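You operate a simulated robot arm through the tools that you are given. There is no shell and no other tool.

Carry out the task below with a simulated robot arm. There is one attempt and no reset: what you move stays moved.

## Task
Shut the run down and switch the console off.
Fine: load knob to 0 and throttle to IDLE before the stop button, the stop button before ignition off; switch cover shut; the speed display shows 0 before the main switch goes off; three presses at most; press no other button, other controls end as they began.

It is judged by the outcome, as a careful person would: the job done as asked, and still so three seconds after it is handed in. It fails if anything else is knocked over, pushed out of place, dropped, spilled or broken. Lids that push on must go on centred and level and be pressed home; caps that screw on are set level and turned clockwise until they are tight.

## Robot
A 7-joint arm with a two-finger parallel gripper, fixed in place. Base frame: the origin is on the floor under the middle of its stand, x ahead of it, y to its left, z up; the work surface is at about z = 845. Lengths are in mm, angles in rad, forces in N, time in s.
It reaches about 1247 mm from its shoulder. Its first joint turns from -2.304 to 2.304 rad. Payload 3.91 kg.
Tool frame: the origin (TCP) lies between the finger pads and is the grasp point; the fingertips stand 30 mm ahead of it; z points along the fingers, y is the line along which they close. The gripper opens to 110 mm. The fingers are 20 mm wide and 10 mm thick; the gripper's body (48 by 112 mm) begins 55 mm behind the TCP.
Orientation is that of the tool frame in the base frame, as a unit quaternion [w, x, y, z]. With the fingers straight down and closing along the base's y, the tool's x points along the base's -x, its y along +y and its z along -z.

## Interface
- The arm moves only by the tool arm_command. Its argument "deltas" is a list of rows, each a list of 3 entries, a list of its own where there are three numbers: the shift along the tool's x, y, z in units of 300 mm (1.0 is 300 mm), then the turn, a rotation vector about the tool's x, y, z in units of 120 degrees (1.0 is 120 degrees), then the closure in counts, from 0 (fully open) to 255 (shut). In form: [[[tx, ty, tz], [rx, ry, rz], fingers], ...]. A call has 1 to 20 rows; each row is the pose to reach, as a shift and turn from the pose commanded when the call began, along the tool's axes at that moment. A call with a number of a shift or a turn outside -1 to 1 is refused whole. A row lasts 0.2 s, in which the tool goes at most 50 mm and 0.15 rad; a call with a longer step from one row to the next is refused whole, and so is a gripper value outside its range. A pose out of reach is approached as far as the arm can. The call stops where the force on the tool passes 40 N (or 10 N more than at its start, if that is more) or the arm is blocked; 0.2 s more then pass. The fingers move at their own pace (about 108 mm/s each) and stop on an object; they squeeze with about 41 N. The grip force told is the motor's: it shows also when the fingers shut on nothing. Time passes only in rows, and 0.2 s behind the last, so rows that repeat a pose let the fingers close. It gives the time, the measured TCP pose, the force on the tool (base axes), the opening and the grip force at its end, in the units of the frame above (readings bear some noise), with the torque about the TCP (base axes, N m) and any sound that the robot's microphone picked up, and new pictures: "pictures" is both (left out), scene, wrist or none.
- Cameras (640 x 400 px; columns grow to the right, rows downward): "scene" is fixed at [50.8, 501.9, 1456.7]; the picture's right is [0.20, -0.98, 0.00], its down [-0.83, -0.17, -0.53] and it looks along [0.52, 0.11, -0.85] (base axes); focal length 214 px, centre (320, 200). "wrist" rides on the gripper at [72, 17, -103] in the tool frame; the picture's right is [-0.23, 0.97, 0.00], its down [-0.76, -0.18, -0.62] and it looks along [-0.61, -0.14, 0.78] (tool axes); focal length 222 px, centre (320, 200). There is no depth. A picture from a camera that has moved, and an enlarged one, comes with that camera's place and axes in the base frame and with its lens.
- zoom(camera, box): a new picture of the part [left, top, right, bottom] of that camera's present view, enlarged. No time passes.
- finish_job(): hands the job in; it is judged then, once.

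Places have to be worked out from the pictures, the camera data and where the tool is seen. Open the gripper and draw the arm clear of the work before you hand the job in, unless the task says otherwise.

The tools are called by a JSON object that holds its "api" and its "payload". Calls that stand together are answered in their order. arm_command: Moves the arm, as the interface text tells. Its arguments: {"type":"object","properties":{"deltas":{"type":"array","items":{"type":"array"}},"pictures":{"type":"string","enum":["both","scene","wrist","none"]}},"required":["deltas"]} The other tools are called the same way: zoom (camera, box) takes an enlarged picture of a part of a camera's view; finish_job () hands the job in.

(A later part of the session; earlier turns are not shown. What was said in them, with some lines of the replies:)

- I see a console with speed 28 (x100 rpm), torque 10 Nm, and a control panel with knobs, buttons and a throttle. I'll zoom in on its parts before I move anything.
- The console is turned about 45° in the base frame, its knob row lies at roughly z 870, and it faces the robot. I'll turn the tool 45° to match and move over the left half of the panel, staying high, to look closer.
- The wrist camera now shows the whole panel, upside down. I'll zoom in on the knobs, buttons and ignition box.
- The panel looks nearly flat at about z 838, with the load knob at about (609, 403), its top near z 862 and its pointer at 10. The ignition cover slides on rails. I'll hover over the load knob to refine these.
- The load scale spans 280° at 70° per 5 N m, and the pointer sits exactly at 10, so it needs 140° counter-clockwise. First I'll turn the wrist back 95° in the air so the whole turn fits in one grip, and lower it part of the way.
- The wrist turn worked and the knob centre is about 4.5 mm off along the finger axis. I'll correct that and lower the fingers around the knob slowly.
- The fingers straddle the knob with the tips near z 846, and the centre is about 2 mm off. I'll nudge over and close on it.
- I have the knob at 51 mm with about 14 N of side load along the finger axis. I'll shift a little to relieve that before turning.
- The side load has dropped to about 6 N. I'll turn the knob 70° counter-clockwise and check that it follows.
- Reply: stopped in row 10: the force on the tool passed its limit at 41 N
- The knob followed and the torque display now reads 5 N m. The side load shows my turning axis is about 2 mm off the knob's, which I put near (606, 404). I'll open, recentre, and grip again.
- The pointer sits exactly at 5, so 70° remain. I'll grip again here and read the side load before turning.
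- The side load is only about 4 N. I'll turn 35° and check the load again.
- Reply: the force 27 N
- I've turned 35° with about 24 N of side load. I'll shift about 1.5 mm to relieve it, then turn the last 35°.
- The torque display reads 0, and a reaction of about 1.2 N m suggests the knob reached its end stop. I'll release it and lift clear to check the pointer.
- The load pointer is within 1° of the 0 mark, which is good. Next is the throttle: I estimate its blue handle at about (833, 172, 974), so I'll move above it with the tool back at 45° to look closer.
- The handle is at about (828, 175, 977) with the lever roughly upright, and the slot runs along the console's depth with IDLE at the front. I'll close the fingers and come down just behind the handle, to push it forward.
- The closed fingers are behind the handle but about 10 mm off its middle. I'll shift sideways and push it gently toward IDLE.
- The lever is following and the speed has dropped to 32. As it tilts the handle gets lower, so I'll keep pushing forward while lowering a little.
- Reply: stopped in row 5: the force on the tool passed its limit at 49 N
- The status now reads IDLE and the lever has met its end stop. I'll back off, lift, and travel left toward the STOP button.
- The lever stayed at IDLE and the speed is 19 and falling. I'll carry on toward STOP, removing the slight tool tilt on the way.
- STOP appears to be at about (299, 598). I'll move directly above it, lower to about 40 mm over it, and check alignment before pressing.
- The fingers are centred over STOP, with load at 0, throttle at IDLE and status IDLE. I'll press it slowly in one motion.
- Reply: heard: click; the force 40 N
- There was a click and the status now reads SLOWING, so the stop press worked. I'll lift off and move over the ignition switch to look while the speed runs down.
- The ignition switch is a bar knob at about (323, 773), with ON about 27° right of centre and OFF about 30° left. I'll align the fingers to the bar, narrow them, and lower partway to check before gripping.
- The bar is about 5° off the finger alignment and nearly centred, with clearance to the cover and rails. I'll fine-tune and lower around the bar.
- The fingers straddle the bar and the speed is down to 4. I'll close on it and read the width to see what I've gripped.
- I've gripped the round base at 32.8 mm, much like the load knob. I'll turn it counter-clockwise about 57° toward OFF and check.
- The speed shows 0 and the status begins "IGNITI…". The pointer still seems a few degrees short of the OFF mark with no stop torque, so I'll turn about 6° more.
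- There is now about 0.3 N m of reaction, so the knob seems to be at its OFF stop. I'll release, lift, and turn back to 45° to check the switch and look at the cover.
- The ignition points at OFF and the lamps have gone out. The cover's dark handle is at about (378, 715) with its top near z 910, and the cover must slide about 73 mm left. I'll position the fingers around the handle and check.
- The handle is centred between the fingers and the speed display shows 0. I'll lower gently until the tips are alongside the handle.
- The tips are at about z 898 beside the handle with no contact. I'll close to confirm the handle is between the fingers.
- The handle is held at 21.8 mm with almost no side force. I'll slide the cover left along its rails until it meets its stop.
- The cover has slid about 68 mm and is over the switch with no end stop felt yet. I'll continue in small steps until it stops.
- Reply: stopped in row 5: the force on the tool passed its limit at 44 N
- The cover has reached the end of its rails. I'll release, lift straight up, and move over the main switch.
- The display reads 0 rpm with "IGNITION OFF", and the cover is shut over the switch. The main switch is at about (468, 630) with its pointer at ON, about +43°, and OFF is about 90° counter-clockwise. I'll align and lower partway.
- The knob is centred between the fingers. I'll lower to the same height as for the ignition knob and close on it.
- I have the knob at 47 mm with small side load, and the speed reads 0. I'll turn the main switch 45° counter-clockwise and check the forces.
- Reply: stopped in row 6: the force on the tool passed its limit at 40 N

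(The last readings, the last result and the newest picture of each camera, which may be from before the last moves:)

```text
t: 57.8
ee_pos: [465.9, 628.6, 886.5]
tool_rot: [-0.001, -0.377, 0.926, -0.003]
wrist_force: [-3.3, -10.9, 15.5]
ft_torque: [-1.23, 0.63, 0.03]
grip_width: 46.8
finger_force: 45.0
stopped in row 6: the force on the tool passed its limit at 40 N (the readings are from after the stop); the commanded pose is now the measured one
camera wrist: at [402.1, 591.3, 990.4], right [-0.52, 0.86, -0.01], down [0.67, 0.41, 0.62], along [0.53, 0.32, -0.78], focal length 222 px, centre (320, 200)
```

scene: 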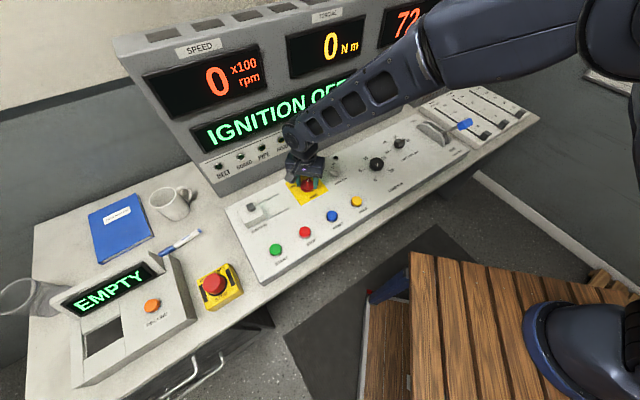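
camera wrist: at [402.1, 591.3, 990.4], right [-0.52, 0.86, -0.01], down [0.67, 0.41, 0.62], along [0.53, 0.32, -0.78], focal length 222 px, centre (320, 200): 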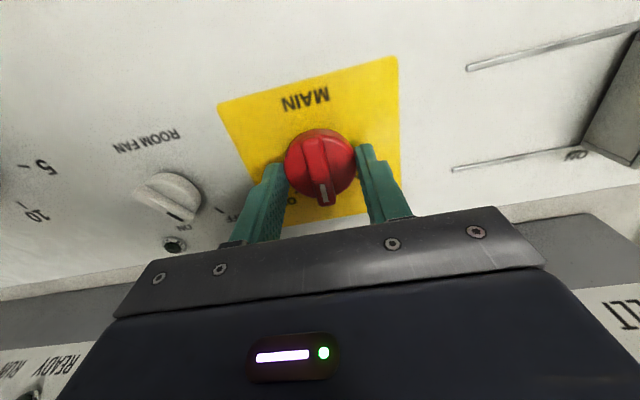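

The knob followed about 44°, but the side load hit its limit from slight misalignment. I'll open, recentre by vision, and grip again.

{"api": "arm_command", "payload": {"deltas": [[[0, 0, 0], [0, 0, 0], 93], [[0, 0, 0], [0, 0, 0], 93], [[0, 0, 0], [0, 0, 0], 93]], "pictures": "both"}}

{"api": "zoom", "payload": {"camera": "wrist", "box": [200, 60, 440, 240]}}

```text
t: 58.6
ee_pos: [464.9, 628.9, 884.8]
tool_rot: [-0.001, -0.377, 0.926, -0.003]
wrist_force: [-1.2, 0.7, -0.4]
ft_torque: [0.0, -0.01, -0.04]
grip_width: 69.9
finger_force: 0.0
camera wrist: at [402.4, 592.0, 989.5], right [-0.52, 0.86, 0.0], down [0.67, 0.41, 0.62], along [0.53, 0.32, -0.78], focal length 222 px, centre (320, 200)
```

scene: 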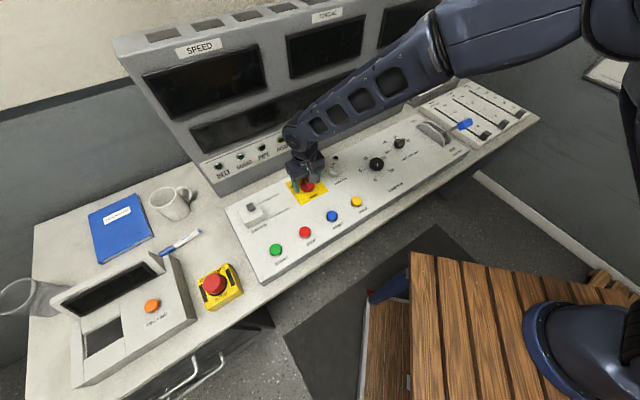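
wrist: 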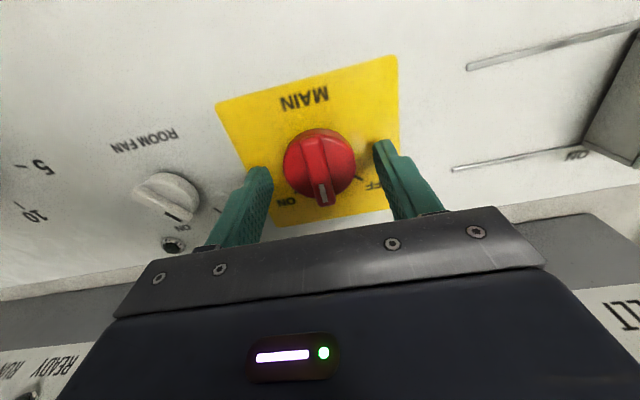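

```text
2.22 times, centred on (320, 150) of wrist
camera zoom: at [402.4, 592.0, 989.5], right [-0.52, 0.86, 0.0], down [0.67, 0.41, 0.62], along [0.53, 0.32, -0.78], focal length 494 px, centre (320, 311)
```

zoom: 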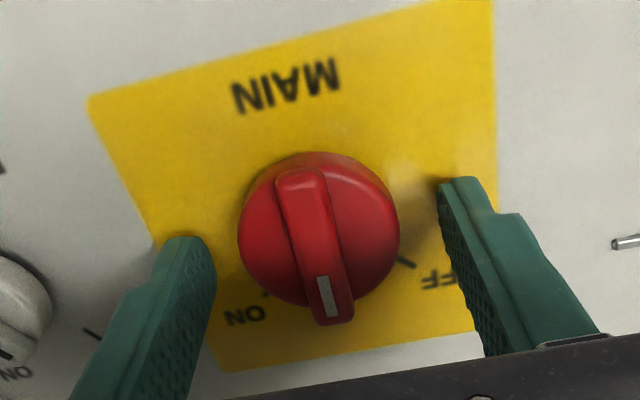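

Every display is dark, so main power is off, but the knob sits midway and I want it fully on the OFF mark. I'll raise slightly, grip again and check the load.

{"api": "arm_command", "payload": {"deltas": [[[0, 0, -0.01], [0, 0, 0], 93], [[0, 0, -0.01], [0, 0, 0], 180], [[0, 0, -0.01], [0, 0, 0], 255], [[0, 0, -0.01], [0, 0, 0], 255], [[0, 0, -0.01], [0, 0, 0], 255]], "pictures": "none"}}

```text
t: 59.8
ee_pos: [466.3, 628.7, 889.9]
tool_rot: [-0.001, -0.378, 0.926, -0.002]
wrist_force: [-0.5, 0.2, 0.5]
ft_torque: [0.01, 0.06, 0.01]
grip_width: 45.7
finger_force: 45.0
```

The grip is well centred with almost no force. I'll turn another 24°.

{"api": "arm_command", "payload": {"deltas": [[[0, 0, 0], [0, 0, -0.05], 255], [[0, 0, 0], [0, 0, -0.1], 255], [[0, 0, 0], [0, 0, -0.15], 255], [[0, 0, 0], [0, 0, -0.2], 255]], "pictures": "none"}}

```text
t: 60.8
ee_pos: [466.9, 629.1, 888.3]
tool_rot: [-0.001, -0.562, 0.827, -0.003]
wrist_force: [-3.1, -11.6, 3.7]
ft_torque: [0.01, 0.13, 0.05]
grip_width: 45.4
finger_force: 45.0
```

Forces are moderate at about 12 N. I'll turn the remaining 22° or so toward OFF.

{"api": "arm_command", "payload": {"deltas": [[[0.003, 0, 0], [0, 0, -0.05], 255], [[0.003, 0, 0], [0, 0, -0.1], 255], [[0.003, 0, 0], [0, 0, -0.15], 255], [[0.003, 0, 0], [0, 0, -0.185], 255], [[0.003, 0, 0], [0, 0, -0.185], 255]], "pictures": "both"}}

{"api": "zoom", "payload": {"camera": "wrist", "box": [200, 60, 440, 240]}}

```text
t: 62.0
ee_pos: [465.3, 628.7, 889.9]
tool_rot: [0.001, 0.711, -0.704, 0.002]
wrist_force: [11.6, 4.0, 0.0]
ft_torque: [0.35, -0.23, -0.33]
grip_width: 45.7
finger_force: 44.9
camera wrist: at [450.3, 557.1, 993.1], right [-0.98, 0.22, 0.0], down [0.17, 0.77, 0.62], along [0.14, 0.6, -0.78], focal length 222 px, centre (320, 200)
```

scene: 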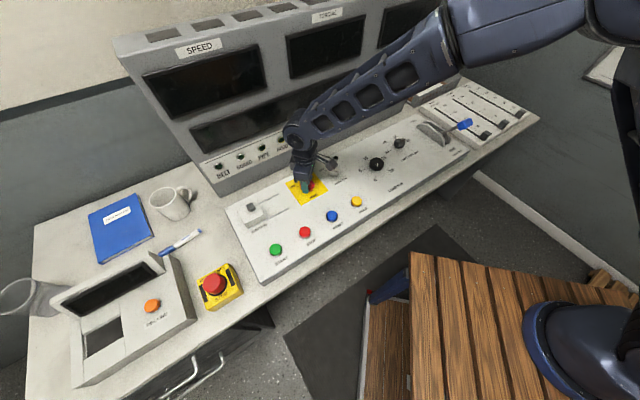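
wrist: 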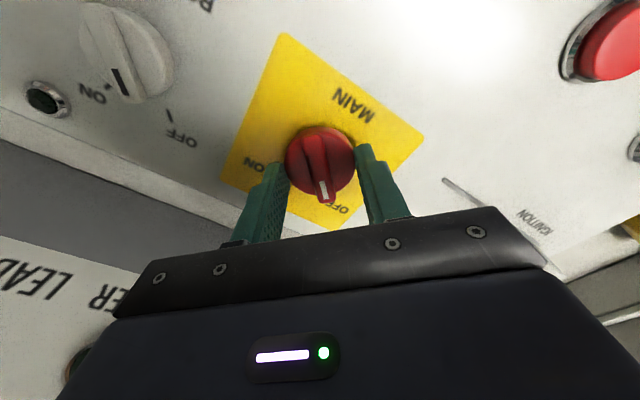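

```text
2.22 times, centred on (320, 150) of wrist
camera zoom: at [450.3, 557.1, 993.1], right [-0.98, 0.22, 0.0], down [0.17, 0.77, 0.62], along [0.14, 0.6, -0.78], focal length 494 px, centre (320, 311)
```

zoom: 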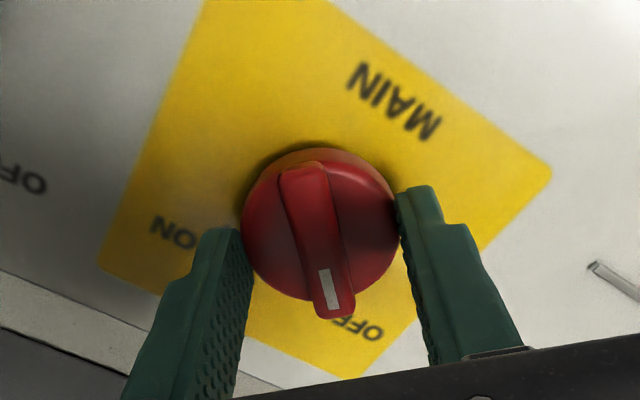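

The pointer is almost at the OFF mark. I'll turn about 5° more so it seats fully, then release and lift.

{"api": "arm_command", "payload": {"deltas": [[[0, 0, 0], [0, 0, -0.022], 255], [[0, 0, 0], [0, 0, -0.045], 255], [[0, 0, 0], [0, 0, -0.045], 255]], "pictures": "none"}}

```text
t: 62.8
ee_pos: [467.0, 627.9, 890.9]
tool_rot: [0.001, 0.742, -0.67, 0.003]
wrist_force: [10.0, -5.1, 18.1]
ft_torque: [-0.63, -0.24, -0.47]
grip_width: 45.3
finger_force: 44.9
```

Reaction torque has risen to about 0.5 N m, which fits the end stop. I'll open, lift straight up, and look at the switch.

{"api": "arm_command", "payload": {"deltas": [[[0, 0, 0], [0, 0, 0], 93], [[0, 0, 0], [0, 0, 0], 93], [[0, 0, -0.08], [0, 0, 0], 93], [[0, 0, -0.2], [0, 0, 0], 93], [[0, 0, -0.34], [0, 0, 0.06], 60], [[0, 0, -0.42], [0, 0, 0.12], 0], [[0, 0, -0.42], [0, 0, 0.18], 0], [[0, 0, -0.42], [0, 0, 0.24], 0], [[0, 0, -0.42], [0, 0, 0.3], 0], [[0, 0, -0.42], [0, 0, 0.36], 0], [[0, 0, -0.42], [0, 0, 0.42], 0], [[0, 0, -0.42], [0, 0, 0.42], 0]], "pictures": "both"}}

{"api": "zoom", "payload": {"camera": "wrist", "box": [200, 40, 440, 220]}}

```text
t: 65.4
ee_pos: [465.2, 628.5, 1014.8]
tool_rot: [-0.001, -0.385, 0.923, -0.002]
wrist_force: [-0.7, -0.3, -0.7]
ft_torque: [0.01, 0.0, -0.01]
grip_width: 109.9
finger_force: 0.1
camera wrist: at [402.3, 589.9, 1118.0], right [-0.53, 0.85, 0.0], down [0.66, 0.42, 0.62], along [0.53, 0.33, -0.78], focal length 222 px, centre (320, 200)
```

scene: 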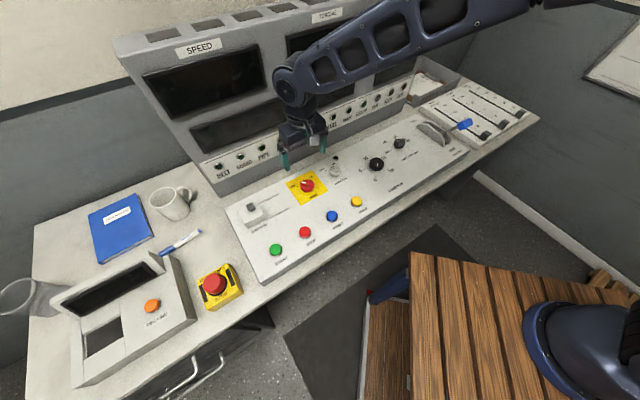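
wrist: 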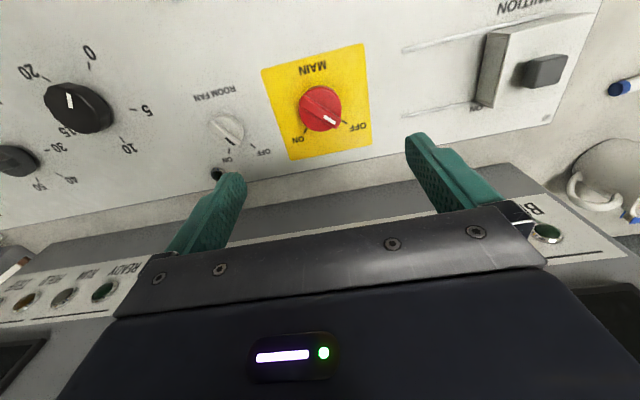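

```text
2.22 times, centred on (320, 130) of wrist
camera zoom: at [402.3, 589.9, 1118.0], right [-0.53, 0.85, 0.0], down [0.66, 0.42, 0.62], along [0.53, 0.33, -0.78], focal length 494 px, centre (320, 356)
```

zoom: 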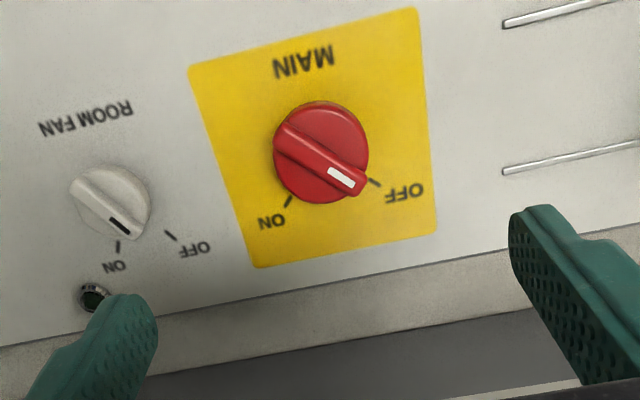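

The main pointer is at the OFF mark and everything is dark. I'll zoom in to confirm it's fully there, and re-check the other controls.

{"api": "zoom", "payload": {"camera": "wrist", "box": [270, 70, 370, 140]}}

{"api": "zoom", "payload": {"camera": "scene", "box": [270, 150, 370, 220]}}

{"api": "zoom", "payload": {"camera": "wrist", "box": [0, 20, 160, 190]}}

{"api": "zoom", "payload": {"camera": "scene", "box": [350, 90, 530, 200]}}

```text
5.71 times, centred on (320, 105) of wrist
camera zoom: at [402.3, 589.9, 1118.0], right [-0.53, 0.85, 0.0], down [0.66, 0.42, 0.62], along [0.53, 0.33, -0.78], focal length 1269 px, centre (320, 743)
```

zoom: 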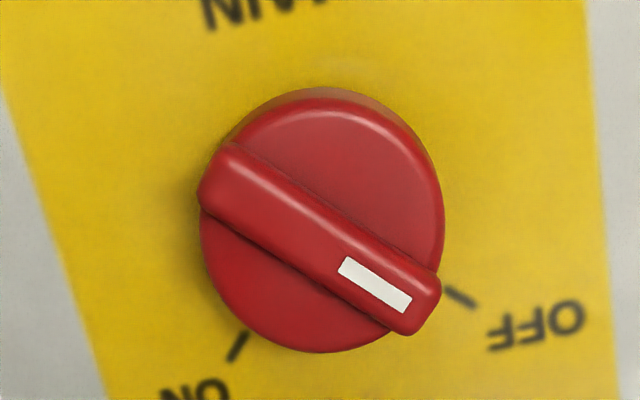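

```text
5.71 times, centred on (320, 185) of scene
camera zoom: at [50.8, 501.9, 1456.7], right [0.2, -0.98, 0.0], down [-0.83, -0.17, -0.53], along [0.52, 0.11, -0.85], focal length 1226 px, centre (320, 286)
```

zoom: 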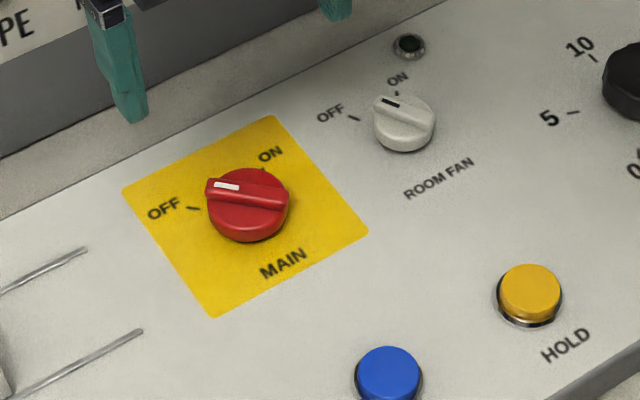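

```text
2.35 times, centred on (80, 105) of wrist
camera zoom: at [402.3, 589.9, 1118.0], right [-0.53, 0.85, 0.0], down [0.66, 0.42, 0.62], along [0.53, 0.33, -0.78], focal length 523 px, centre (885, 424)
```

zoom: 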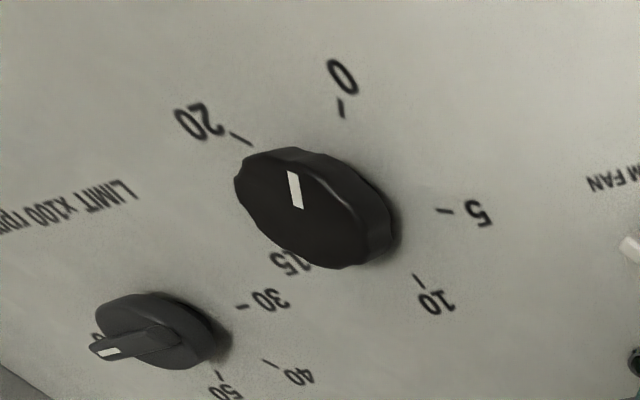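

```text
3.56 times, centred on (440, 145) of scene
camera zoom: at [50.8, 501.9, 1456.7], right [0.2, -0.98, 0.0], down [-0.83, -0.17, -0.53], along [0.52, 0.11, -0.85], focal length 763 px, centre (-107, 396)
```

zoom: 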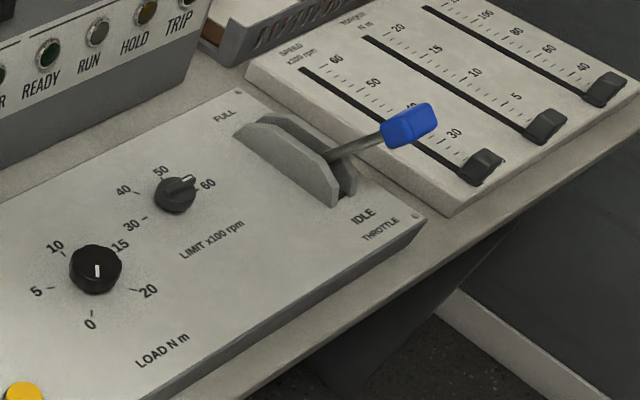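

MAIN is on OFF, load on 0, throttle at IDLE, the cover is shut and the other controls look unchanged. I'll draw the arm up and away from the console.

{"api": "arm_command", "payload": {"deltas": [[[0, 0, -0.15], [0, 0, 0], 0], [[0, 0, -0.3], [0, 0, 0], 0], [[0, 0, -0.45], [0, 0, 0], 0], [[0.12, 0, -0.52], [0, 0, 0], 0], [[0.27, 0, -0.55], [0, 0, 0], 0], [[0.42, 0, -0.57], [0, 0, 0], 0], [[0.55, -0.03, -0.57], [0, 0, 0], 0], [[0.55, -0.03, -0.57], [0, 0, 0], 0]], "pictures": "both"}}

{"api": "zoom", "payload": {"camera": "scene", "box": [200, 80, 460, 290]}}

```text
t: 67.2
ee_pos: [356.1, 505.6, 1189.2]
tool_rot: [-0.001, -0.386, 0.922, -0.002]
wrist_force: [0.1, -0.7, 0.1]
ft_torque: [0.0, 0.01, 0.0]
grip_width: 110.0
finger_force: 0.1
camera wrist: at [293.9, 467.2, 1291.4], right [-0.54, 0.84, 0.0], down [0.66, 0.42, 0.62], along [0.53, 0.33, -0.78], focal length 222 px, centre (320, 200)
```

scene: 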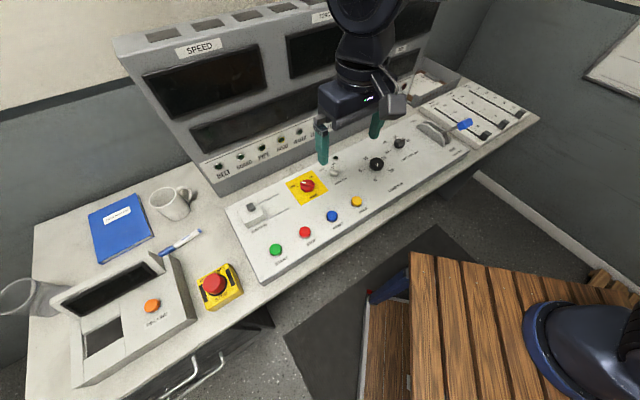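
wrist: 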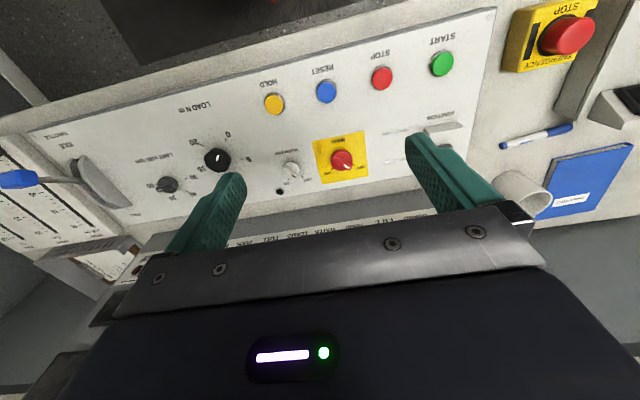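

```text
1.90 times, centred on (330, 185) of scene
camera zoom: at [50.8, 501.9, 1456.7], right [0.2, -0.98, 0.0], down [-0.83, -0.17, -0.53], along [0.52, 0.11, -0.85], focal length 408 px, centre (301, 229)
```

zoom: 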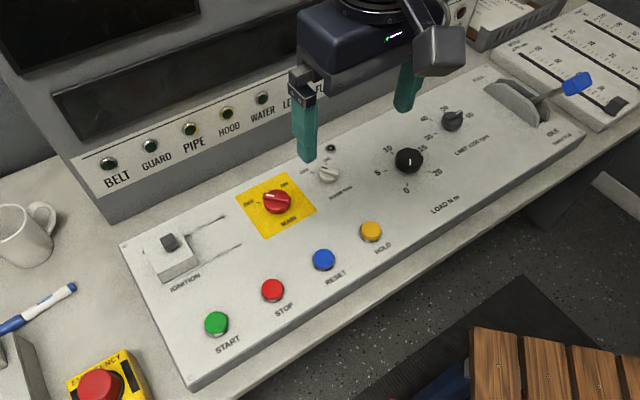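

The console is dark and nothing else has moved. Load is at 0, throttle at IDLE, the ignition is off under its shut cover, and MAIN is off. The gripper is open and clear, so I'm handing the job in.

{"api": "finish_job", "payload": {}}

```text
The job is handed in.
```

The run is shut down and the console is off. I handed the job in with the gripper open and the arm clear.

1. **Load:** I turned the knob from 10 to 0, and the torque display read 0 N m.
2. **Throttle:** I pushed the lever to its IDLE stop, and the status changed to IDLE.
3. **Stop:** I pressed STOP once; it clicked and the status went to SLOWING. That was the only button press.
4. **Ignition:** I turned it off after the stop press, and the status read IGNITION OFF.
5. **Switch cover:** I slid it over the ignition switch until it reached the end of its rails.
6. **Main switch:** I turned it off only after the speed display showed 0. All the displays went dark. I needed two grips to turn it, and the final picture shows its pointer on the OFF mark.

In the last pictures the other controls look as they did at the start, and nothing on the desk had moved.
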